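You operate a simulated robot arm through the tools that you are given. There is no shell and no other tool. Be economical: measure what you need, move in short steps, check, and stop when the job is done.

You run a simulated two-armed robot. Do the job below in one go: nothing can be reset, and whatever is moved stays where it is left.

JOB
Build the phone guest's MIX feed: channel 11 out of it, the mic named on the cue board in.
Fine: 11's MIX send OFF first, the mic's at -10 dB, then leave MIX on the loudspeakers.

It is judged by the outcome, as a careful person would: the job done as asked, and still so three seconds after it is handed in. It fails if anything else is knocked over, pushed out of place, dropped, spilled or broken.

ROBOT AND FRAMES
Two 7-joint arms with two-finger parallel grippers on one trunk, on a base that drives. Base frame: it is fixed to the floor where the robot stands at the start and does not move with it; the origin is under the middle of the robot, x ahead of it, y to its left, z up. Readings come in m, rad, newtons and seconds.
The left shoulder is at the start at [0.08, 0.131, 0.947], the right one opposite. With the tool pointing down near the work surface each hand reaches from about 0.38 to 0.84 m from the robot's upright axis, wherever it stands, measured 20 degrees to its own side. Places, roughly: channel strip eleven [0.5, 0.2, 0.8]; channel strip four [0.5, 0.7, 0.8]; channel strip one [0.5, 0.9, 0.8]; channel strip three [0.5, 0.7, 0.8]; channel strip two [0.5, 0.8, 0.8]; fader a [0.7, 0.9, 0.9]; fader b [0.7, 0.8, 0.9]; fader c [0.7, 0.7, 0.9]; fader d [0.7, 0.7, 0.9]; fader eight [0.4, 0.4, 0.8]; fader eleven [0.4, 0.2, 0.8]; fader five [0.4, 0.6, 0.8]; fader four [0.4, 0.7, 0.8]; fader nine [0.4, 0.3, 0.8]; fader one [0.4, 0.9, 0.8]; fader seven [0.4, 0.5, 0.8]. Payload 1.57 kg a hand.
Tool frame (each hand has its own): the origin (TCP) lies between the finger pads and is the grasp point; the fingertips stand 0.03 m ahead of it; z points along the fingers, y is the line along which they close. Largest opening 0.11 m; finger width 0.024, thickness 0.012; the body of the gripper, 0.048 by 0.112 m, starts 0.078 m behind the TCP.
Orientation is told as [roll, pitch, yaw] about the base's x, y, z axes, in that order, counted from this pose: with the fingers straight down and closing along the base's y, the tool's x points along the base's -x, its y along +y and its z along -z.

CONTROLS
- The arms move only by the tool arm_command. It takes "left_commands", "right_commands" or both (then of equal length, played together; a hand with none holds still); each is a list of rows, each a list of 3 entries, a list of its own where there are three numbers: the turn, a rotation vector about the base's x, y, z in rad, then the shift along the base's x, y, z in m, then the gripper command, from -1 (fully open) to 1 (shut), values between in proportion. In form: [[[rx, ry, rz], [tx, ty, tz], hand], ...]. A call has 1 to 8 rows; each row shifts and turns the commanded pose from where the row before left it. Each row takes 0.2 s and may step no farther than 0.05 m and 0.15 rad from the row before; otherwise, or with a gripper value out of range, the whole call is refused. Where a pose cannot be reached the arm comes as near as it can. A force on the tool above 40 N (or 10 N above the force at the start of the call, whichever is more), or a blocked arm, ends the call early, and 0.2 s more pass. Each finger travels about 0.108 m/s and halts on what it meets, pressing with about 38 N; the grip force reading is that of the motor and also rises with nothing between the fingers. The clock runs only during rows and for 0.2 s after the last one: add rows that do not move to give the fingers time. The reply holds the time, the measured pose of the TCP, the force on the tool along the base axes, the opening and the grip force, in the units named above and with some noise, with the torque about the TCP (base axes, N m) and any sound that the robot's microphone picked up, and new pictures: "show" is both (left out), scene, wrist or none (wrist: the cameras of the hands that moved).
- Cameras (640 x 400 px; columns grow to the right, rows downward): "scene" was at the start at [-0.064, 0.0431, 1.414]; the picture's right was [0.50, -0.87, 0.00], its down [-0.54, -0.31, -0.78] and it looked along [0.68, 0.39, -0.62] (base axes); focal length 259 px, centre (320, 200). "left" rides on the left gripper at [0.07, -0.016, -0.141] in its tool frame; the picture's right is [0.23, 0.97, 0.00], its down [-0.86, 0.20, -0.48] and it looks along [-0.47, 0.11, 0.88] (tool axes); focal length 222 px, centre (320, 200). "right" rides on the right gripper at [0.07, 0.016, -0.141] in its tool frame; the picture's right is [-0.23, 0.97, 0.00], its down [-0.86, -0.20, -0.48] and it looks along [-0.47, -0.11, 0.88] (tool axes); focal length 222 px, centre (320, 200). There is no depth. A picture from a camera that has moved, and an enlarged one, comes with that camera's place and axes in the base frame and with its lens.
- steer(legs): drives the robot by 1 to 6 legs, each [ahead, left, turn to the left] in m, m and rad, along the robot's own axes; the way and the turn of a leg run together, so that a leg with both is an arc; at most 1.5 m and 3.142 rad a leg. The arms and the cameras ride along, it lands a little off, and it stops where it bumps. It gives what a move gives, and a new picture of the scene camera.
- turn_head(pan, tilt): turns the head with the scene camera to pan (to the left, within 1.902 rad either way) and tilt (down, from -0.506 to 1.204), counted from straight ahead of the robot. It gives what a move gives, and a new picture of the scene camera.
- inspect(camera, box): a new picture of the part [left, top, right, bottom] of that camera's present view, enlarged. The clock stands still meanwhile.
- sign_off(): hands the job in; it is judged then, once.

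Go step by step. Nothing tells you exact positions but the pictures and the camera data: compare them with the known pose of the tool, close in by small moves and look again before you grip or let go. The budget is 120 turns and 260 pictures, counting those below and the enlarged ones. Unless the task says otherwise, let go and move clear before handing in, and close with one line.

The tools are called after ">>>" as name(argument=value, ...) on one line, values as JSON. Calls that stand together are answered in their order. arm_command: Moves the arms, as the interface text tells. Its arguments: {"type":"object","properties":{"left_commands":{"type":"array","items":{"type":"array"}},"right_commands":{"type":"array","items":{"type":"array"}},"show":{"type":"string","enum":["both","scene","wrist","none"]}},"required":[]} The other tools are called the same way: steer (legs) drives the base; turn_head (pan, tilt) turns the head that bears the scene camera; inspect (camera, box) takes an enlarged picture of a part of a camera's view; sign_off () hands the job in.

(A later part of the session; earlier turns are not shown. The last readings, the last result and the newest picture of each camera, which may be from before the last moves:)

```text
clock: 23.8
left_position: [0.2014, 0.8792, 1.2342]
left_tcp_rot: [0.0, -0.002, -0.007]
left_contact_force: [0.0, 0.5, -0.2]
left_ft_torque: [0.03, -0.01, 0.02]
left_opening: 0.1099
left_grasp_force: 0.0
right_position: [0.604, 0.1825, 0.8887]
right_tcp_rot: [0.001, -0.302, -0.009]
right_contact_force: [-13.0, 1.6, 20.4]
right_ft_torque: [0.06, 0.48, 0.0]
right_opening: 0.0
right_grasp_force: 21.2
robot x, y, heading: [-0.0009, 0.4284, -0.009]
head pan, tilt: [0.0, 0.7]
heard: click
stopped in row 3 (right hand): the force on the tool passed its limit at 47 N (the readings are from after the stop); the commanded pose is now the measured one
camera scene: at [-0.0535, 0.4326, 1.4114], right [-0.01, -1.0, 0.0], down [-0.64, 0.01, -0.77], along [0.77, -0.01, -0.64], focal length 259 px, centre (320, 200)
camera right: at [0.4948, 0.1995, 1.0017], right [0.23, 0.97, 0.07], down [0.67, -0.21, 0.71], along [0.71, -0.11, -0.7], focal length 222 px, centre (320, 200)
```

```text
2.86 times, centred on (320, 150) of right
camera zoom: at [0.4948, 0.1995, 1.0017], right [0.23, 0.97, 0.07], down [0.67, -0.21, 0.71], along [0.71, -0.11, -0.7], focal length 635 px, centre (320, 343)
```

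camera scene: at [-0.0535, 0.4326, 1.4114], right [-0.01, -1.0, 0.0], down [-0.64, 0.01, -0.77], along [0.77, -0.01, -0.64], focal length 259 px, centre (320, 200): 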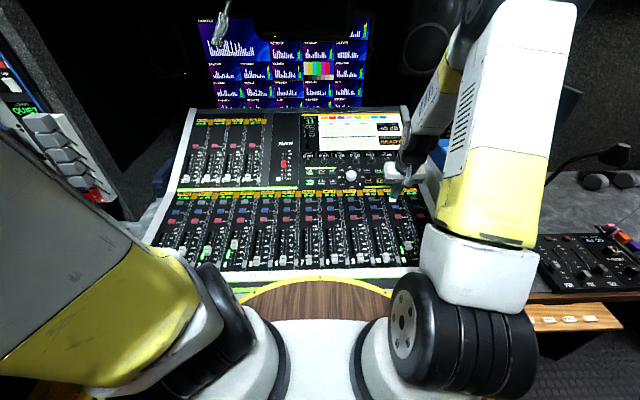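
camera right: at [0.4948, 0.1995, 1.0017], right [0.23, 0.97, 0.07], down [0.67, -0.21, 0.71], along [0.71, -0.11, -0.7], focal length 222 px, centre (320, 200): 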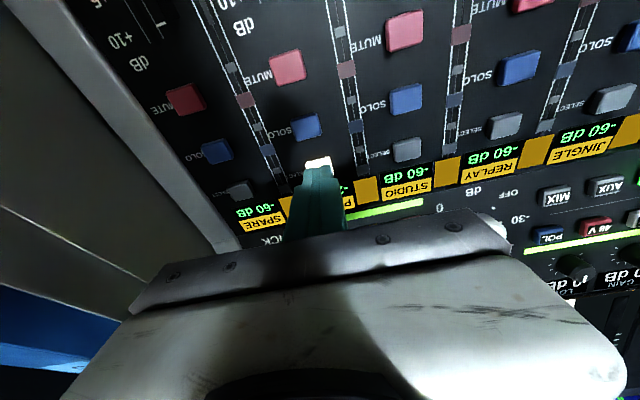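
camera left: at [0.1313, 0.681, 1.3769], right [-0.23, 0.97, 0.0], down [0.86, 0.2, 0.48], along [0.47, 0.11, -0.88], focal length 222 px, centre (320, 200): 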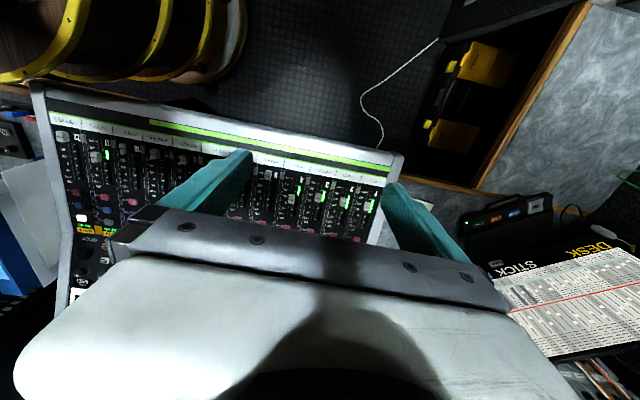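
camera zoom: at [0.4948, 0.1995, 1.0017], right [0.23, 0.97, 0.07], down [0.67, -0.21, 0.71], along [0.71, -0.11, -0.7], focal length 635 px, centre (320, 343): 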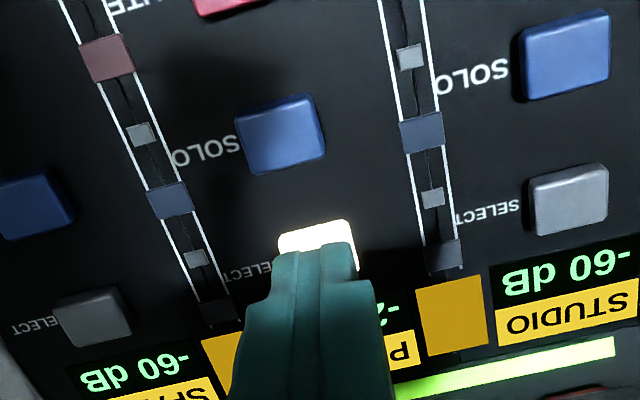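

Click heard, strip 11 lit. Retreat and read strip 11's MIX display.

>>> arm_command(right_commands=[[[0, 0, 0], [-0.012, 0, 0.038], 1], [[0, 0, 0], [-0.012, 0, 0.038], 1], [[0, 0, 0], [0.02, -0.01, 0.04], 0], [[0, 0, 0], [0.02, -0.01, 0.04], 0]])

>>> inspect(camera="scene", box=[300, 100, 420, 200])

>>> inspect(camera="right", box=[240, 80, 440, 220])

```text
clock: 24.8
left_position: [0.2014, 0.8788, 1.2332]
left_tcp_rot: [0.0, 0.001, -0.008]
left_contact_force: [0.4, 0.5, -0.6]
left_ft_torque: [-0.02, 0.01, -0.02]
left_opening: 0.1102
left_grasp_force: 0.1
right_position: [0.6194, 0.1648, 1.0422]
right_tcp_rot: [0.003, -0.302, -0.01]
right_contact_force: [-0.6, 0.3, 0.7]
right_ft_torque: [-0.02, 0.0, -0.02]
right_opening: 0.055
right_grasp_force: 0.0
robot x, y, heading: [-0.0005, 0.4325, -0.01]
head pan, tilt: [0.0, 0.7]
camera scene: at [-0.0522, 0.4322, 1.4114], right [-0.01, -1.0, 0.0], down [-0.64, 0.01, -0.76], along [0.76, -0.01, -0.64], focal length 259 px, centre (320, 200)
camera right: at [0.512, 0.1804, 1.1556], right [0.23, 0.97, 0.07], down [0.67, -0.21, 0.71], along [0.7, -0.11, -0.7], focal length 222 px, centre (320, 200)
```

scene: 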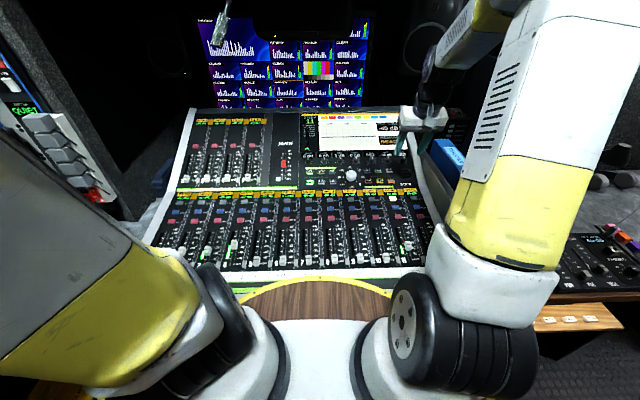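
right: 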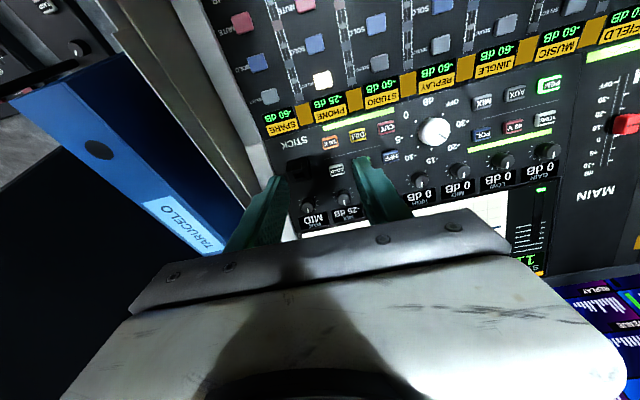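

```text
4.00 times, centred on (360, 150) of scene
camera zoom: at [-0.0522, 0.4322, 1.4114], right [-0.01, -1.0, 0.0], down [-0.64, 0.01, -0.76], along [0.76, -0.01, -0.64], focal length 1037 px, centre (160, 400)
```

zoom: 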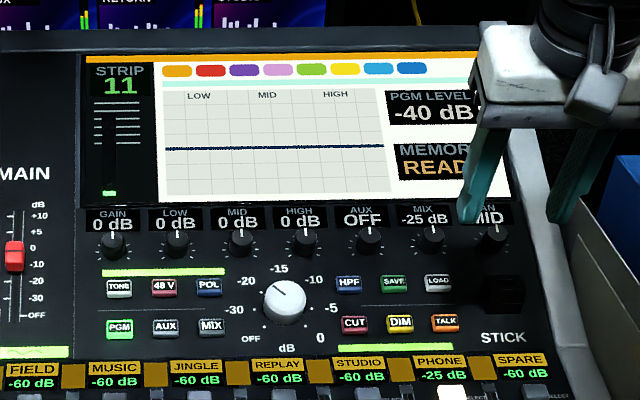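

```text
2.86 times, centred on (340, 150) of right
camera zoom: at [0.512, 0.1804, 1.1556], right [0.23, 0.97, 0.07], down [0.67, -0.21, 0.71], along [0.7, -0.11, -0.7], focal length 635 px, centre (263, 343)
```

zoom: 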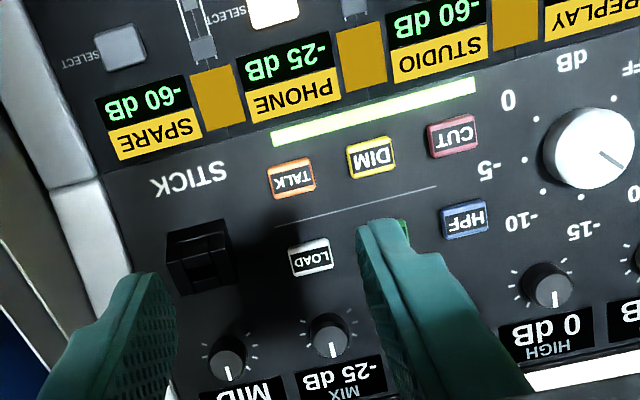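

Strip 11's MIX reads -25 dB, so it must be turned to OFF. I'll hover the partly open fingers over the MIX knob (≈(0.768, 0.175, 0.912)) and refine.

>>> arm_command(right_commands=[[[0, 0, 0], [0.0314, 0.0028, -0.0168], 0.25], [[0, 0, 0], [0.0314, 0.0028, -0.0168], 0.25], [[0, 0, 0], [0.0314, 0.0028, -0.0168], 0.25], [[0, 0, 0.01], [0.0314, 0.0028, -0.0168], 0.25], [[0, 0, 0], [0, 0, 0], 0.25]])

>>> inspect(camera="scene", box=[350, 110, 430, 170])

>>> inspect(camera="right", box=[260, 100, 400, 220])

```text
clock: 26.0
left_position: [0.2024, 0.8792, 1.2342]
left_tcp_rot: [0.0, -0.001, -0.009]
left_contact_force: [0.8, 0.8, -0.3]
left_ft_torque: [0.02, -0.01, 0.0]
left_opening: 0.1105
left_grasp_force: 0.1
right_position: [0.7456, 0.1756, 0.9799]
right_tcp_rot: [0.003, -0.303, 0.002]
right_contact_force: [0.7, 0.1, -0.2]
right_ft_torque: [0.0, -0.02, 0.0]
right_opening: 0.0413
right_grasp_force: 0.2
robot x, y, heading: [-0.0017, 0.4317, -0.01]
head pan, tilt: [0.0, 0.7]
camera scene: at [-0.0522, 0.4322, 1.4114], right [-0.01, -1.0, 0.0], down [-0.64, 0.01, -0.76], along [0.76, -0.01, -0.64], focal length 259 px, centre (320, 200)
camera right: at [0.6375, 0.1912, 1.0922], right [0.21, 0.97, 0.07], down [0.68, -0.2, 0.71], along [0.71, -0.11, -0.7], focal length 222 px, centre (320, 200)
```

scene: 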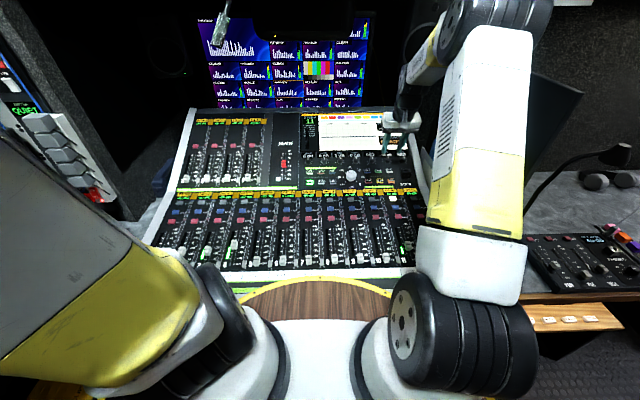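
right: 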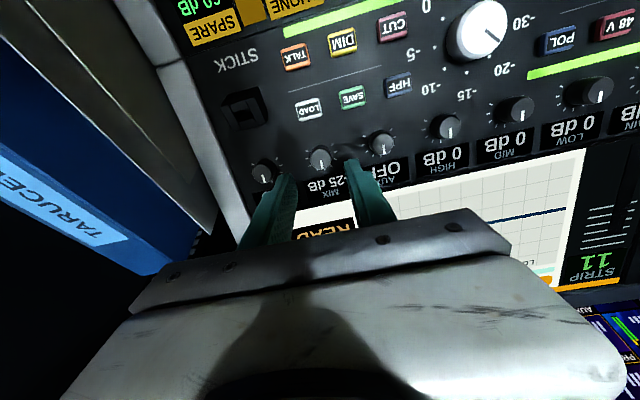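

```text
6.67 times, centred on (390, 140) of scene
camera zoom: at [-0.0522, 0.4322, 1.4114], right [-0.01, -1.0, 0.0], down [-0.64, 0.01, -0.76], along [0.76, -0.01, -0.64], focal length 1729 px, centre (-147, 600)
```

zoom: 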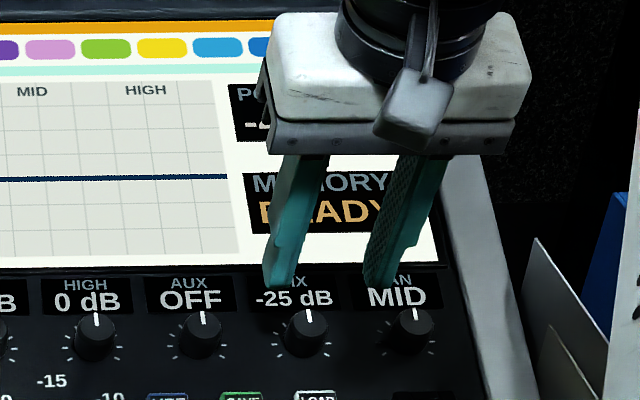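

```text
3.33 times, centred on (330, 160) of right
camera zoom: at [0.6375, 0.1912, 1.0922], right [0.21, 0.97, 0.07], down [0.68, -0.2, 0.71], along [0.71, -0.11, -0.7], focal length 740 px, centre (287, 333)
```

zoom: 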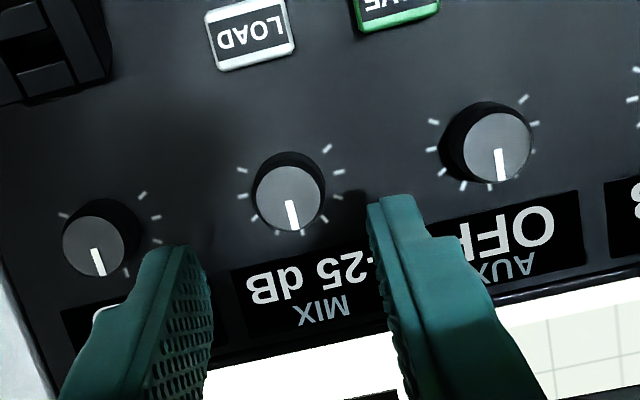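

The fingers straddle the knob correctly. I'll descend 45 mm along the tool axis and check before gripping.

>>> arm_command(right_commands=[[[0, 0, 0], [0.0072, 0.0003, -0.0225], 0.25], [[0, 0, 0], [0.0036, 0, -0.0115], 0.25], [[0, 0, 0], [0.0028, 0, -0.009], 0.25], [[0, 0, 0], [0, 0, 0], 0.25]], show="none")

>>> inspect(camera="scene", box=[350, 110, 430, 170])

>>> inspect(camera="right", box=[260, 100, 400, 220])

```text
clock: 27.0
left_position: [0.2027, 0.8799, 1.233]
left_tcp_rot: [-0.001, 0.001, -0.009]
left_contact_force: [0.7, 0.1, 0.8]
left_ft_torque: [-0.03, 0.0, 0.01]
left_opening: 0.1099
left_grasp_force: 0.1
right_position: [0.7593, 0.1741, 0.935]
right_tcp_rot: [0.004, -0.302, 0.002]
right_contact_force: [-0.8, -0.2, 0.2]
right_ft_torque: [0.03, 0.0, 0.01]
right_opening: 0.0412
right_grasp_force: 0.1
robot x, y, heading: [0.0007, 0.4337, -0.012]
head pan, tilt: [0.0, 0.7]
```

```text
6.67 times, centred on (390, 140) of scene
camera zoom: at [-0.0523, 0.4322, 1.4114], right [-0.01, -1.0, 0.0], down [-0.64, 0.01, -0.76], along [0.76, -0.01, -0.64], focal length 1729 px, centre (-147, 600)
```

zoom: 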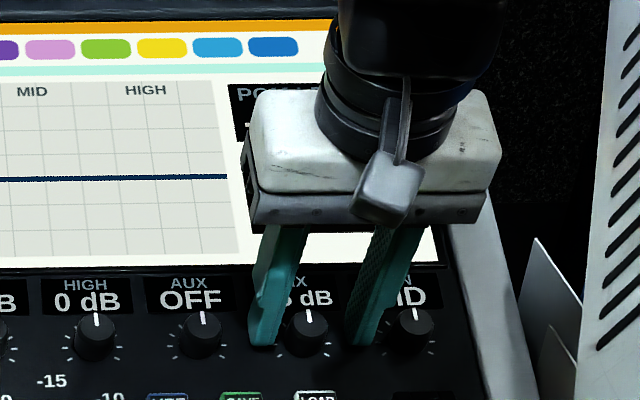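

```text
3.33 times, centred on (330, 160) of right
camera zoom: at [0.6508, 0.1902, 1.0491], right [0.22, 0.97, 0.07], down [0.67, -0.2, 0.71], along [0.71, -0.11, -0.7], focal length 740 px, centre (287, 333)
```

zoom: 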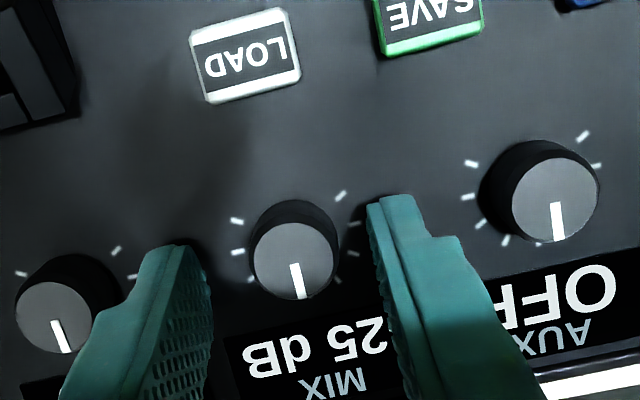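

Well centred. Go 9 mm deeper, then close on the knob.

>>> arm_command(right_commands=[[[0, 0, 0], [0.0014, 0, -0.0045], 0.25], [[0, 0, 0], [0.0013, 0, -0.0042], 0.25], [[0, 0, 0], [0, 0, 0], 0.6], [[0, 0, 0], [0, 0, 0], 1], [[0, 0, 0], [0, 0, 0], 1]], show="none")

>>> inspect(camera="scene", box=[350, 110, 430, 170])

>>> inspect(camera="right", box=[260, 100, 400, 220])

```text
clock: 27.5
left_position: [0.2014, 0.8779, 1.2349]
left_tcp_rot: [-0.001, -0.001, -0.008]
left_contact_force: [0.3, 0.3, 0.3]
left_ft_torque: [-0.01, -0.01, -0.04]
left_opening: 0.1099
left_grasp_force: 0.0
right_position: [0.7584, 0.1745, 0.9363]
right_tcp_rot: [0.001, -0.302, 0.003]
right_contact_force: [-17.0, 0.7, 15.7]
right_ft_torque: [0.41, 0.11, 0.37]
right_opening: 0.0425
right_grasp_force: 0.6
robot x, y, heading: [-0.0033, 0.4326, -0.008]
head pan, tilt: [0.0, 0.7]
stopped in row 2 (right hand): the force on the tool passed its limit at 48 N (the readings are from after the stop); the commanded pose is now the measured one
```

```text
6.67 times, centred on (390, 140) of scene
camera zoom: at [-0.0539, 0.4325, 1.4114], right [-0.01, -1.0, 0.0], down [-0.64, 0.01, -0.77], along [0.77, -0.01, -0.64], focal length 1729 px, centre (-147, 600)
```

zoom: 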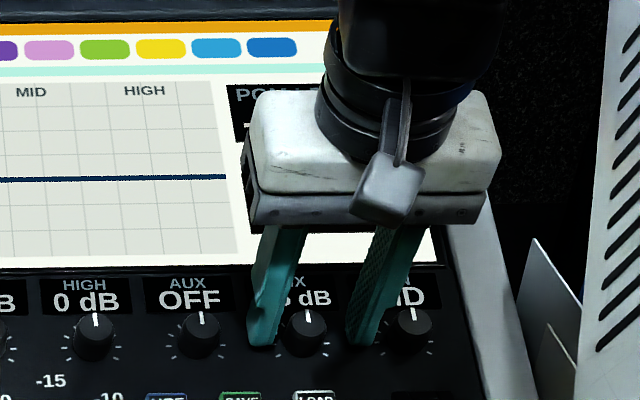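

```text
3.33 times, centred on (330, 160) of right
camera zoom: at [0.6505, 0.1895, 1.0487], right [0.21, 0.97, 0.07], down [0.67, -0.2, 0.71], along [0.71, -0.11, -0.7], focal length 740 px, centre (287, 333)
```

zoom: 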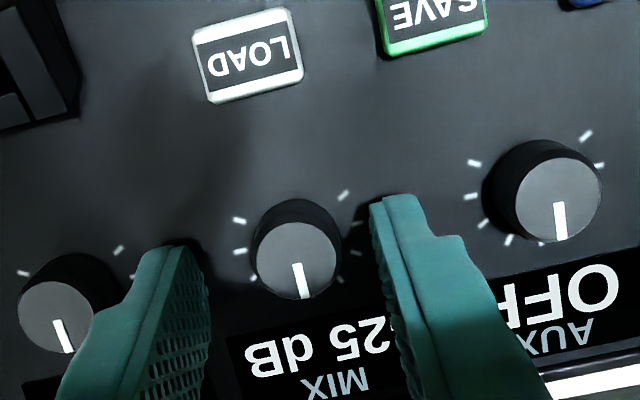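

The fingertips touched the panel, so depth is full. Raise 3 mm and close on the knob.

>>> arm_command(right_commands=[[[0, 0, 0], [-0.0009, 0, 0.003], 0.25], [[0, 0, 0], [0, 0, 0], 0.5], [[0, 0, 0], [0, 0, 0], 0.6], [[0, 0, 0], [0, 0, 0], 0.75], [[0, 0, 0], [0, 0, 0], 0.75]], show="none")

>>> inspect(camera="right", box=[260, 100, 400, 220])

```text
clock: 28.7
left_position: [0.2019, 0.8783, 1.2331]
left_tcp_rot: [0.001, 0.001, -0.008]
left_contact_force: [-0.6, 0.3, -0.2]
left_ft_torque: [-0.03, 0.02, 0.03]
left_opening: 0.1099
left_grasp_force: 0.1
right_position: [0.7605, 0.177, 0.9366]
right_tcp_rot: [0.004, -0.303, 0.001]
right_contact_force: [3.1, 12.3, -5.2]
right_ft_torque: [0.3, -0.2, -0.02]
right_opening: 0.0241
right_grasp_force: 6.1
robot x, y, heading: [0.0031, 0.4329, -0.007]
head pan, tilt: [0.0, 0.7]
```

```text
3.33 times, centred on (330, 160) of right
camera zoom: at [0.6518, 0.1911, 1.0501], right [0.21, 0.97, 0.07], down [0.67, -0.2, 0.71], along [0.71, -0.1, -0.7], focal length 740 px, centre (287, 333)
```

zoom: 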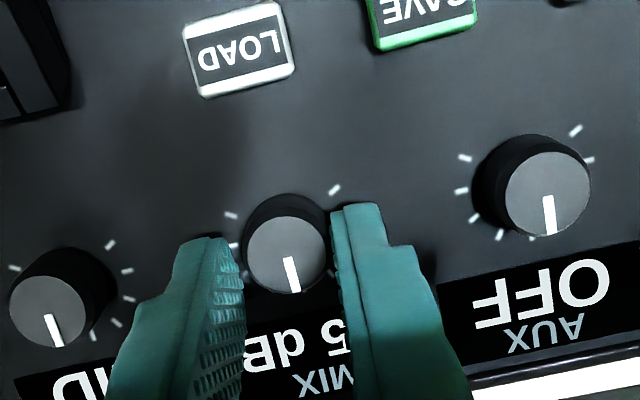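

Knob gripped nearly evenly. Shift 1 mm in +y, tighten, and turn 0.3 rad counter-clockwise to see the response.

>>> arm_command(right_commands=[[[0, 0, 0], [0, 0.001, 0], 0.8], [[0, 0, 0], [0, 0, 0], 1], [[0, 0, 0], [0, 0, 0], 1], [[-0.0296, 0, 0.0955], [0, 0, 0], 1], [[-0.0296, 0, 0.0955], [0, 0, 0], 1], [[-0.0296, 0, 0.0955], [0, 0, 0], 1]], show="none")

>>> inspect(camera="right", box=[260, 100, 400, 220])

>>> inspect(camera="scene", box=[350, 110, 430, 170])

```text
clock: 30.1
left_position: [0.2015, 0.8804, 1.2338]
left_tcp_rot: [-0.002, 0.0, -0.007]
left_contact_force: [0.0, 0.2, -0.3]
left_ft_torque: [0.02, -0.01, 0.01]
left_opening: 0.1098
left_grasp_force: 0.0
right_position: [0.7595, 0.1799, 0.9369]
right_tcp_rot: [-0.088, -0.29, 0.319]
right_contact_force: [-1.0, 30.5, -6.1]
right_ft_torque: [0.8, 0.13, 0.05]
right_opening: 0.0207
right_grasp_force: 33.9
robot x, y, heading: [-0.0001, 0.4289, -0.004]
head pan, tilt: [0.0, 0.7]
```

```text
3.33 times, centred on (330, 160) of right
camera zoom: at [0.6501, 0.1722, 1.0493], right [-0.07, 1.0, -0.02], down [0.69, 0.06, 0.72], along [0.72, 0.04, -0.7], focal length 740 px, centre (287, 333)
```

zoom: 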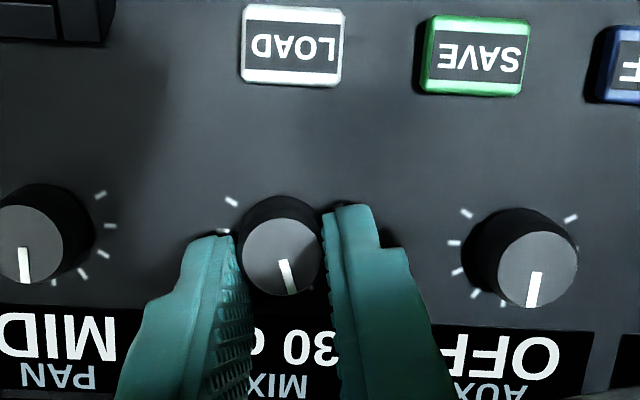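

```text
6.67 times, centred on (390, 140) of scene
camera zoom: at [-0.0523, 0.4334, 1.4114], right [-0.01, -1.0, 0.0], down [-0.64, 0.0, -0.76], along [0.76, -0.01, -0.64], focal length 1729 px, centre (-147, 600)
```

zoom: 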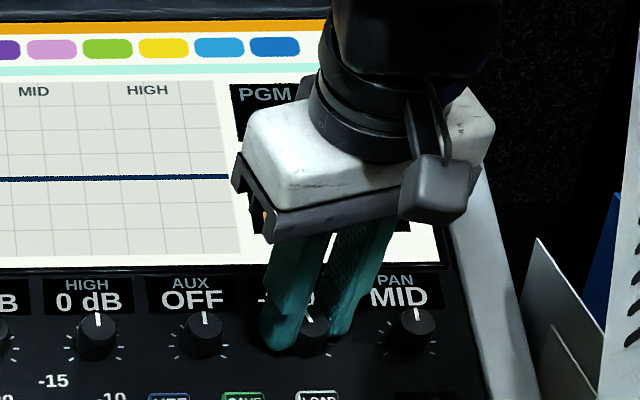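

It moved to -30: right direction. Relieve the side load and keep turning.

>>> arm_command(right_commands=[[[0, 0, 0], [0, 0.002, 0], 1], [[-0.0296, 0, 0.0955], [0, 0, 0], 1], [[-0.0296, 0, 0.0955], [0, 0, 0], 1], [[-0.0296, 0, 0.0955], [0, 0, 0], 1], [[-0.0296, 0, 0.0955], [0, 0, 0], 1]], show="none")

>>> inspect(camera="right", box=[260, 100, 400, 220])

```text
clock: 31.3
left_position: [0.2014, 0.8778, 1.2329]
left_tcp_rot: [0.0, 0.0, -0.009]
left_contact_force: [0.8, -1.2, -0.3]
left_ft_torque: [0.02, 0.01, -0.01]
left_opening: 0.1097
left_grasp_force: 0.0
right_position: [0.7545, 0.1769, 0.9348]
right_tcp_rot: [-0.191, -0.224, 0.722]
right_contact_force: [-33.0, 20.2, -4.8]
right_ft_torque: [0.4, 0.38, -0.26]
right_opening: 0.0215
right_grasp_force: 35.1
robot x, y, heading: [0.0005, 0.436, -0.011]
head pan, tilt: [0.0, 0.7]
```

```text
3.33 times, centred on (330, 160) of right
camera zoom: at [0.6537, 0.1433, 1.0509], right [-0.44, 0.89, -0.13], down [0.61, 0.4, 0.68], along [0.66, 0.22, -0.72], focal length 740 px, centre (287, 333)
```

zoom: 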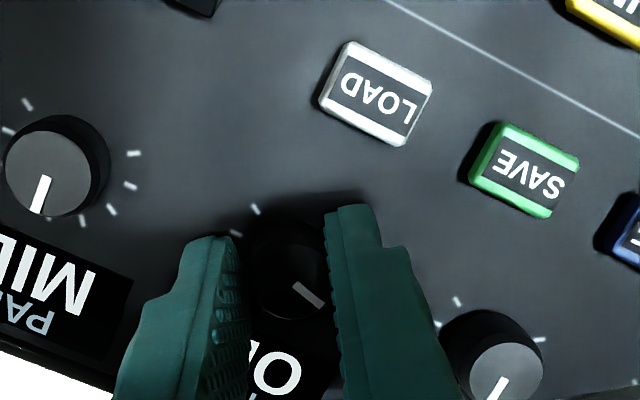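

It looks like OFF. Release and lift to read the display.

>>> arm_command(right_commands=[[[0, 0, 0], [0, 0, 0], 0.25], [[0, 0, 0], [0, 0, 0], 0.25], [[0, 0, 0], [-0.009, 0, 0.0287], 0.25], [[0, 0, 0], [-0.02, 0, 0.04], 0.25], [[0, 0, 0], [-0.02, 0, 0.04], 0.25]])

>>> inspect(camera="scene", box=[300, 100, 420, 200])

```text
clock: 32.5
left_position: [0.2033, 0.8787, 1.2334]
left_tcp_rot: [-0.001, 0.001, -0.007]
left_contact_force: [0.8, -0.5, 0.4]
left_ft_torque: [0.0, 0.08, 0.02]
left_opening: 0.1102
left_grasp_force: 0.0
right_position: [0.7122, 0.1779, 1.0465]
right_tcp_rot: [-0.194, -0.232, 0.725]
right_contact_force: [0.5, -0.3, 0.2]
right_ft_torque: [0.0, 0.01, -0.01]
right_opening: 0.0411
right_grasp_force: 0.1
robot x, y, heading: [0.0024, 0.4322, -0.01]
head pan, tilt: [0.0, 0.7]
camera scene: at [-0.0519, 0.4321, 1.4114], right [-0.01, -1.0, 0.0], down [-0.64, 0.01, -0.76], along [0.76, -0.01, -0.64], focal length 259 px, centre (320, 200)
camera right: at [0.6096, 0.1447, 1.161], right [-0.43, 0.89, -0.13], down [0.6, 0.4, 0.69], along [0.67, 0.22, -0.71], focal length 222 px, centre (320, 200)
```

scene: 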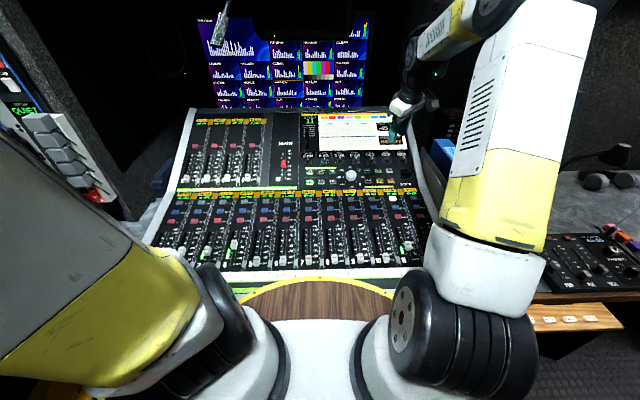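
right: 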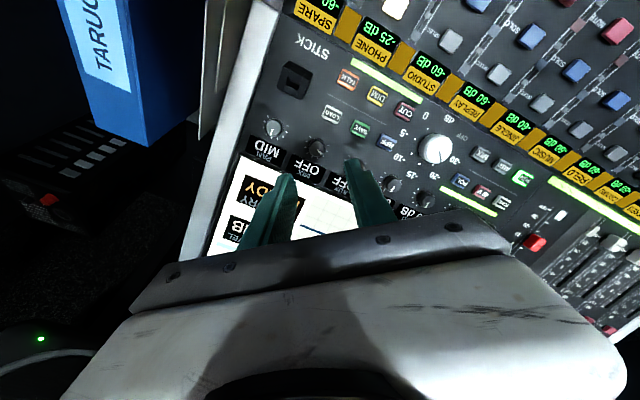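

```text
4.00 times, centred on (360, 150) of scene
camera zoom: at [-0.0519, 0.4321, 1.4114], right [-0.01, -1.0, 0.0], down [-0.64, 0.01, -0.76], along [0.76, -0.01, -0.64], focal length 1037 px, centre (160, 400)
```

zoom: 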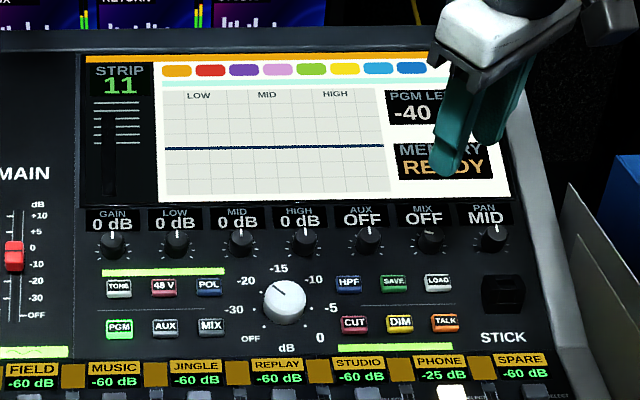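

Strip 11's MIX send is OFF. Now the left hand, fingers shut, goes to hover above Tariq's SELECT on strip 1.

>>> arm_command(left_commands=[[[0, 0, 0], [0.04, 0.001, -0.01], 1], [[0, 0, 0], [0.04, 0.001, -0.01], 1], [[0, 0, 0], [0.04, 0.001, -0.02], 1], [[0, -0.05, 0], [0.04, 0.001, -0.02], 1], [[0, -0.05, 0], [0.04, 0.001, -0.025], 1], [[0, -0.05, 0], [0.04, 0.001, -0.025], 1], [[0, -0.05, 0], [0.04, 0.001, -0.025], 1], [[0, -0.05, 0], [0.04, 0.001, -0.025], 1]], show="none")

>>> arm_command(left_commands=[[[0, -0.05, 0], [0.013, 0, -0.032], 1], [[0, 0, 0], [0.013, 0, -0.033], 1], [[0, 0, 0], [0.012, 0, -0.033], 1], [[0, 0, 0], [0.012, 0, -0.033], 1], [[0, 0, 0], [0, 0, 0], 1]])

>>> inspect(camera="left", box=[220, 80, 420, 220])

>>> inspect(camera="scene", box=[150, 150, 270, 250])

```text
clock: 34.3
left_position: [0.5213, 0.8881, 1.0762]
left_tcp_rot: [0.002, -0.252, -0.01]
left_contact_force: [-0.5, 0.3, 0.1]
left_ft_torque: [0.02, -0.04, -0.02]
left_opening: 0.0001
left_grasp_force: 21.3
right_position: [0.7107, 0.1791, 1.0465]
right_tcp_rot: [-0.195, -0.232, 0.725]
right_contact_force: [-0.6, 0.2, 1.0]
right_ft_torque: [0.02, -0.02, 0.01]
right_opening: 0.0412
right_grasp_force: 0.0
robot x, y, heading: [0.0001, 0.4338, -0.004]
head pan, tilt: [0.0, 0.7]
```

```text
clock: 35.5
left_position: [0.5758, 0.8859, 0.9416]
left_tcp_rot: [0.003, -0.301, -0.007]
left_contact_force: [-0.1, 0.2, -0.1]
left_ft_torque: [0.01, -0.02, 0.0]
left_opening: 0.0001
left_grasp_force: 21.4
right_position: [0.7119, 0.1794, 1.0459]
right_tcp_rot: [-0.196, -0.23, 0.724]
right_contact_force: [0.1, 0.1, -0.5]
right_ft_torque: [-0.03, 0.0, -0.01]
right_opening: 0.0414
right_grasp_force: 0.0
robot x, y, heading: [0.0014, 0.4337, -0.007]
head pan, tilt: [0.0, 0.7]
camera scene: at [-0.0524, 0.4322, 1.4114], right [-0.01, -1.0, 0.0], down [-0.64, 0.01, -0.76], along [0.76, -0.01, -0.64], focal length 259 px, centre (320, 200)
camera left: at [0.4679, 0.8706, 1.0575], right [-0.21, 0.98, -0.06], down [0.68, 0.19, 0.71], along [0.71, 0.1, -0.7], focal length 222 px, centre (320, 200)
```

scene: 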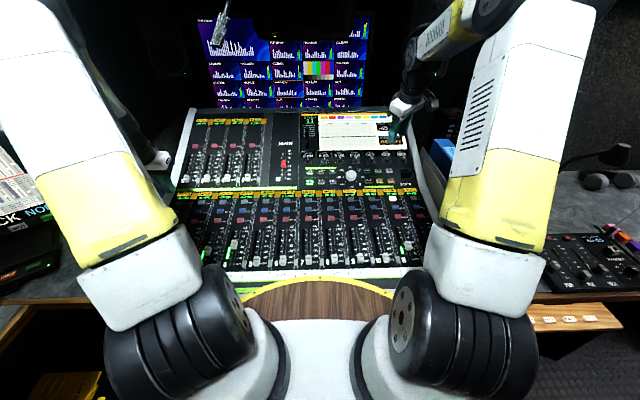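
left: 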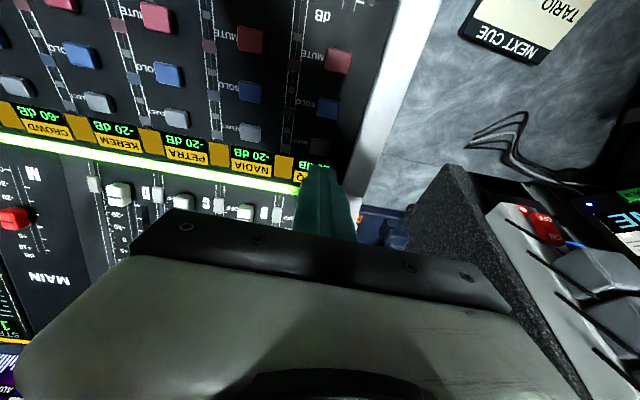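

```text
2.86 times, centred on (320, 150) of left
camera zoom: at [0.4679, 0.8706, 1.0575], right [-0.21, 0.98, -0.06], down [0.68, 0.19, 0.71], along [0.71, 0.1, -0.7], focal length 635 px, centre (320, 343)
```

zoom: 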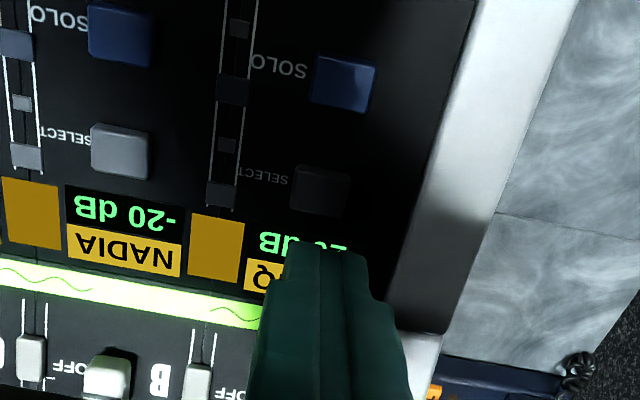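

```text
4.00 times, centred on (210, 200) of scene
camera zoom: at [-0.0524, 0.4322, 1.4114], right [-0.01, -1.0, 0.0], down [-0.64, 0.01, -0.76], along [0.76, -0.01, -0.64], focal length 1037 px, centre (760, 200)
```

zoom: 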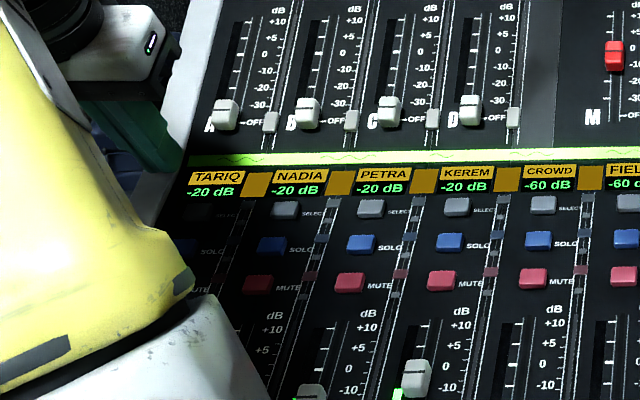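

Tariq's SELECT is at about (0.597, 0.885, 0.858), just ahead of the fingertips. Press it along the normal.

>>> arm_command(left_commands=[[[0, 0, 0], [0.006, -0.0005, -0.022], 1], [[0, 0, 0], [0.006, 0, -0.022], 1], [[0, 0, 0], [0.001, 0, -0.0035], 1], [[0, 0, 0], [0.001, 0, -0.0035], 1], [[0, 0, 0], [0.001, 0, -0.0035], 1], [[0, 0, 0], [0.001, 0, -0.0035], 1]], show="none")

>>> inspect(camera="left", box=[220, 80, 420, 220])

>>> inspect(camera="scene", box=[300, 100, 420, 200])

```text
clock: 36.9
left_position: [0.5875, 0.8855, 0.8895]
left_tcp_rot: [0.004, -0.303, -0.009]
left_contact_force: [-11.1, -5.1, 17.0]
left_ft_torque: [-0.16, 0.38, 0.04]
left_opening: 0.0002
left_grasp_force: 21.6
right_position: [0.7104, 0.1785, 1.0458]
right_tcp_rot: [-0.195, -0.233, 0.723]
right_contact_force: [0.3, 0.7, -0.6]
right_ft_torque: [-0.02, -0.04, 0.0]
right_opening: 0.0414
right_grasp_force: 0.0
robot x, y, heading: [-0.0, 0.4314, -0.006]
head pan, tilt: [0.0, 0.7]
heard: click
stopped in row 6 (left hand): the force on the tool passed its limit at 43 N (the readings are from after the stop); the commanded pose is now the measured one
```

```text
2.86 times, centred on (320, 150) of left
camera zoom: at [0.4803, 0.8708, 1.005], right [-0.21, 0.98, -0.06], down [0.68, 0.19, 0.71], along [0.71, 0.11, -0.7], focal length 635 px, centre (320, 343)
```

zoom: 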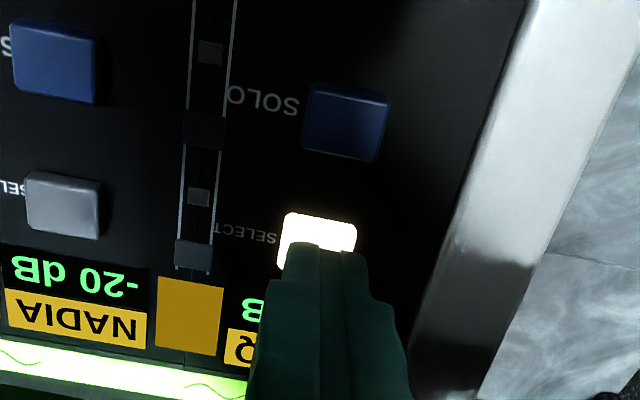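

```text
4.00 times, centred on (360, 150) of scene
camera zoom: at [-0.0536, 0.4315, 1.4114], right [-0.01, -1.0, 0.0], down [-0.64, 0.01, -0.77], along [0.77, -0.01, -0.64], focal length 1037 px, centre (160, 400)
```

zoom: 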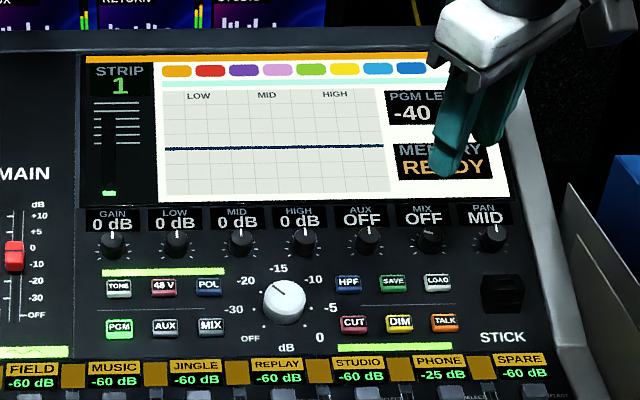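

Strip 1 (TARIQ) is selected, MIX OFF. Left hand retreats; right hand returns above the MIX knob.

>>> arm_command(left_commands=[[[0, 0, 0], [-0.012, 0, 0.038], 1], [[0, 0, 0], [-0.012, 0, 0.038], 1], [[0, 0, 0], [-0.02, 0, 0.04], 1], [[0, 0, 0], [-0.02, 0, 0.03], 1]], right_commands=[[[0, 0, 0], [0.013, 0, -0.026], 0.25], [[0, 0, 0], [0.013, 0, -0.026], 0.25], [[0, 0, 0], [0.013, 0, -0.026], 0.25], [[0, 0, 0], [0, 0, 0], 0.25]], show="none")

>>> inspect(camera="right", box=[260, 100, 400, 220])

>>> inspect(camera="scene", box=[350, 110, 430, 170])

```text
clock: 37.9
left_position: [0.5239, 0.8862, 1.0344]
left_tcp_rot: [0.003, -0.301, -0.008]
left_contact_force: [0.4, -0.7, -0.6]
left_ft_torque: [0.01, 0.0, 0.0]
left_opening: 0.0
left_grasp_force: 21.5
right_position: [0.7525, 0.1791, 0.9677]
right_tcp_rot: [-0.195, -0.232, 0.725]
right_contact_force: [0.7, -0.2, 0.0]
right_ft_torque: [-0.04, 0.02, -0.03]
right_opening: 0.0413
right_grasp_force: 0.0
robot x, y, heading: [0.0017, 0.4333, -0.007]
head pan, tilt: [0.0, 0.7]
```

```text
3.33 times, centred on (330, 160) of right
camera zoom: at [0.6497, 0.1457, 1.0823], right [-0.43, 0.89, -0.13], down [0.6, 0.4, 0.69], along [0.67, 0.22, -0.71], focal length 740 px, centre (287, 333)
```

zoom: 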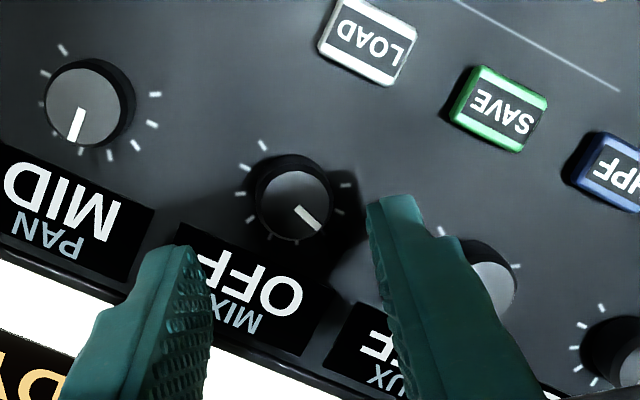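

```text
6.67 times, centred on (390, 140) of scene
camera zoom: at [-0.0522, 0.4323, 1.4114], right [-0.01, -1.0, 0.0], down [-0.64, 0.01, -0.76], along [0.76, -0.01, -0.64], focal length 1729 px, centre (-147, 600)
```

zoom: 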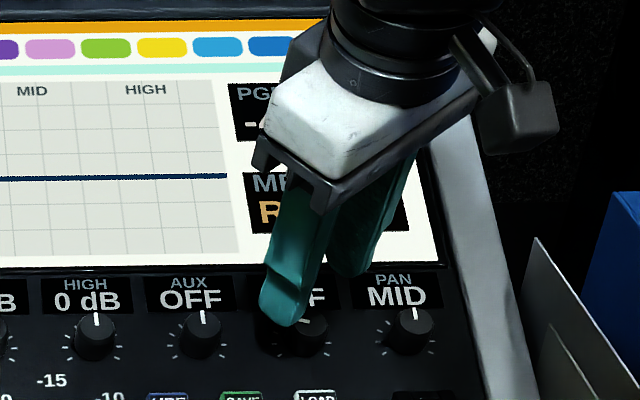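

Aligned. Descend and close gently.

>>> arm_command(right_commands=[[[0, 0, 0], [0.0045, 0, -0.015], 0.25], [[0, 0, 0], [0.004, 0, -0.014], 0.25], [[0, 0, 0], [0, 0, 0], 0.5], [[0, 0, 0], [0, 0, 0], 0.65], [[0, 0, 0], [0, 0, 0], 0.75]], show="none")

>>> inspect(camera="right", box=[260, 100, 400, 220])

```text
clock: 39.1
left_position: [0.524, 0.8884, 1.0336]
left_tcp_rot: [0.005, -0.301, -0.008]
left_contact_force: [-0.1, 0.1, 0.2]
left_ft_torque: [0.01, -0.04, -0.02]
left_opening: 0.0
left_grasp_force: 21.0
right_position: [0.7595, 0.1806, 0.9397]
right_tcp_rot: [-0.195, -0.231, 0.724]
right_contact_force: [-7.7, 7.2, 2.0]
right_ft_torque: [0.31, 0.22, 0.07]
right_opening: 0.023
right_grasp_force: 5.4
robot x, y, heading: [0.0011, 0.4324, -0.007]
head pan, tilt: [0.0, 0.7]
```

```text
3.33 times, centred on (330, 160) of right
camera zoom: at [0.658, 0.147, 1.0538], right [-0.44, 0.89, -0.13], down [0.6, 0.4, 0.69], along [0.67, 0.22, -0.71], focal length 740 px, centre (287, 333)
```

zoom: 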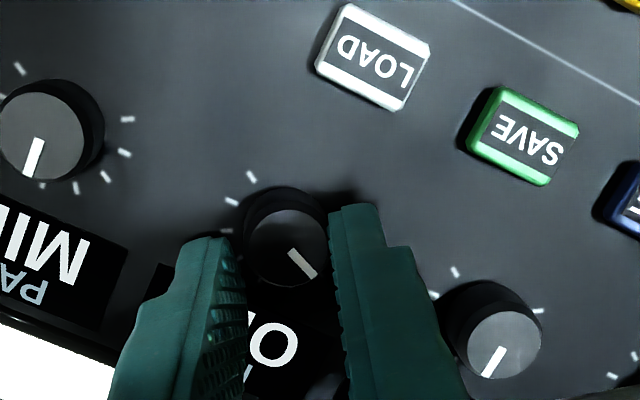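

Centre by 1 mm, tighten, turn clockwise 0.5 rad and read.

>>> arm_command(right_commands=[[[0, 0, 0], [-0.0008, 0.0008, -0.001], 0.8], [[0, 0, 0], [0, 0, 0], 1], [[0.0296, 0, -0.0955], [0, 0, 0], 1], [[0.0296, 0, -0.0955], [0, 0, 0], 1], [[0.0296, 0, -0.0955], [0, 0, 0], 1], [[0.0296, 0, -0.0955], [0, 0, 0], 1], [[0.0296, 0, -0.0955], [0, 0, 0], 1]], show="none")

>>> inspect(camera="right", box=[260, 100, 400, 220])

>>> inspect(camera="scene", box=[350, 110, 430, 170])

```text
clock: 40.7
left_position: [0.5246, 0.8872, 1.0328]
left_tcp_rot: [0.002, -0.3, -0.008]
left_contact_force: [0.3, 0.4, 0.5]
left_ft_torque: [0.04, 0.0, -0.01]
left_opening: 0.0
left_grasp_force: 21.1
right_position: [0.76, 0.1792, 0.9394]
right_tcp_rot: [-0.061, -0.301, 0.208]
right_contact_force: [2.7, 4.4, 10.4]
right_ft_torque: [0.35, -0.3, 0.1]
right_opening: 0.0202
right_grasp_force: 34.2
robot x, y, heading: [0.0031, 0.4282, -0.008]
head pan, tilt: [0.0, 0.7]
```

```text
3.33 times, centred on (330, 160) of right
camera zoom: at [0.6499, 0.1805, 1.0512], right [0.03, 1.0, 0.01], down [0.69, -0.03, 0.72], along [0.72, -0.01, -0.69], focal length 740 px, centre (287, 333)
```

zoom: 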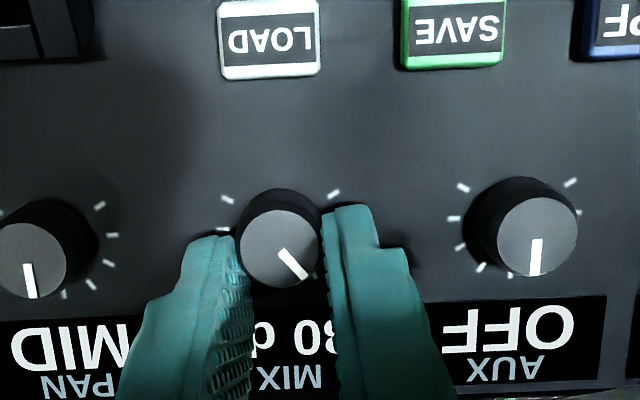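

```text
6.67 times, centred on (390, 140) of scene
camera zoom: at [-0.0527, 0.4324, 1.4114], right [-0.01, -1.0, 0.0], down [-0.64, 0.01, -0.76], along [0.76, -0.01, -0.64], focal length 1729 px, centre (-147, 600)
```

zoom: 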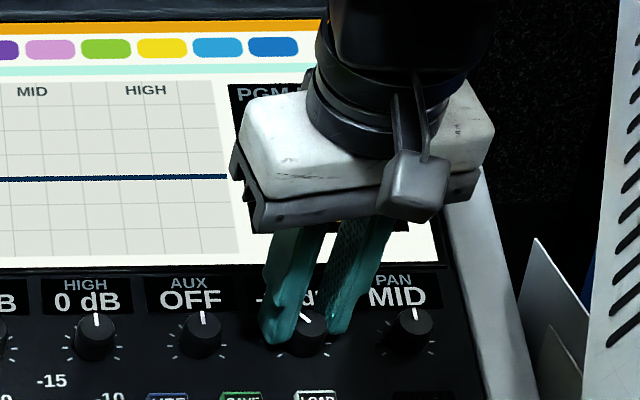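

Now -30 dB. Continue clockwise 0.5 rad.

>>> arm_command(right_commands=[[[0.0296, 0, -0.0955], [0, 0, 0], 1], [[0.0296, 0, -0.0955], [0, 0, 0], 1], [[0.0296, 0, -0.0955], [0, 0, 0], 1], [[0.0296, 0, -0.0955], [0, 0, 0], 1], [[0.0296, 0, -0.0955], [0, 0, 0], 1]], show="none")

>>> inspect(camera="right", box=[260, 100, 400, 220])

>>> inspect(camera="scene", box=[350, 110, 430, 170])

```text
clock: 41.9
left_position: [0.5253, 0.8857, 1.0337]
left_tcp_rot: [0.004, -0.3, -0.007]
left_contact_force: [-0.1, 0.7, -0.6]
left_ft_torque: [-0.02, 0.0, -0.01]
left_opening: 0.0
left_grasp_force: 21.3
right_position: [0.76, 0.1749, 0.939]
right_tcp_rot: [0.093, -0.296, -0.315]
right_contact_force: [15.8, -15.4, 16.3]
right_ft_torque: [-0.35, -0.1, -0.06]
right_opening: 0.0203
right_grasp_force: 33.1
robot x, y, heading: [0.0004, 0.4303, -0.003]
head pan, tilt: [0.0, 0.7]
```

```text
3.33 times, centred on (330, 160) of right
camera zoom: at [0.6588, 0.2121, 1.0539], right [0.48, 0.86, 0.15], down [0.58, -0.44, 0.69], along [0.66, -0.24, -0.71], focal length 740 px, centre (287, 333)
```

zoom: 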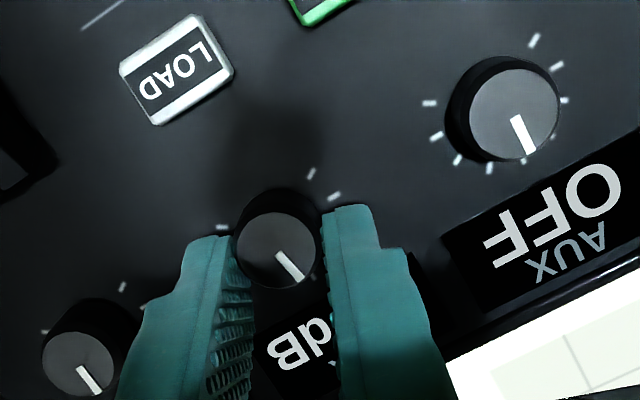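

```text
6.67 times, centred on (390, 140) of scene
camera zoom: at [-0.0524, 0.4317, 1.4114], right [-0.01, -1.0, 0.0], down [-0.64, 0.01, -0.76], along [0.76, -0.01, -0.64], focal length 1729 px, centre (-147, 600)
```

zoom: 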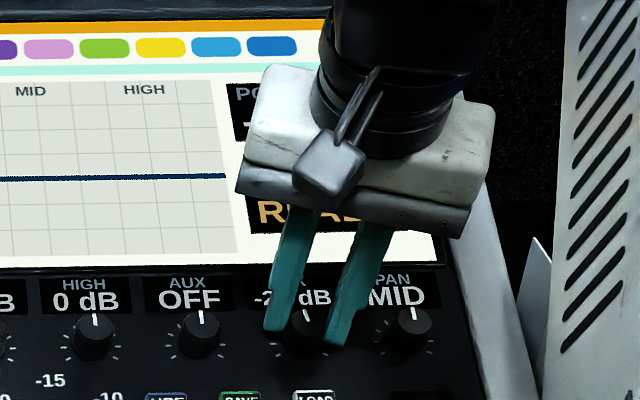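

It reads -2x dB. Relieve the load slightly and turn 0.4 more.

>>> arm_command(right_commands=[[[0, 0, 0], [0.001, -0.001, 0.0005], 1], [[0.0296, 0, -0.0955], [0, 0, 0], 1], [[0.0296, 0, -0.0955], [0, 0, 0], 1], [[0.0296, 0, -0.0955], [0, 0, 0], 1], [[0.0296, 0, -0.0955], [0, 0, 0], 1]], show="none")

>>> inspect(camera="right", box=[260, 100, 400, 220])

>>> inspect(camera="scene", box=[350, 110, 430, 170])

```text
clock: 43.1
left_position: [0.5238, 0.8858, 1.0351]
left_tcp_rot: [0.006, -0.302, -0.007]
left_contact_force: [1.0, -0.4, -0.2]
left_ft_torque: [0.03, 0.04, 0.02]
left_opening: 0.0
left_grasp_force: 21.3
right_position: [0.758, 0.1741, 0.9382]
right_tcp_rot: [0.199, -0.235, -0.728]
right_contact_force: [2.1, -30.9, 19.6]
right_ft_torque: [-0.38, 0.03, 0.07]
right_opening: 0.0202
right_grasp_force: 33.9
robot x, y, heading: [0.0029, 0.429, -0.012]
head pan, tilt: [0.0, 0.7]
```

```text
3.33 times, centred on (330, 160) of right
camera zoom: at [0.6761, 0.2316, 1.0592], right [0.77, 0.6, 0.24], down [0.35, -0.7, 0.62], along [0.54, -0.39, -0.75], focal length 740 px, centre (287, 333)
```

zoom: 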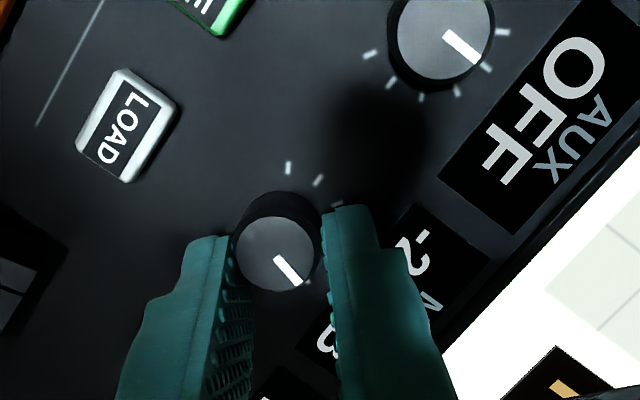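

```text
6.67 times, centred on (390, 140) of scene
camera zoom: at [-0.0532, 0.4311, 1.4114], right [-0.01, -1.0, 0.0], down [-0.64, 0.01, -0.77], along [0.77, -0.01, -0.64], focal length 1729 px, centre (-147, 600)
```

zoom: 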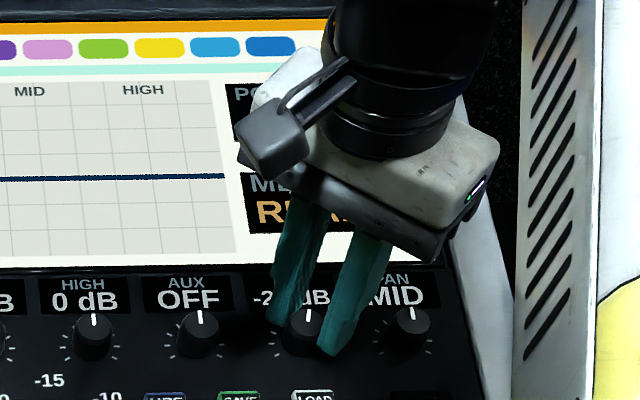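

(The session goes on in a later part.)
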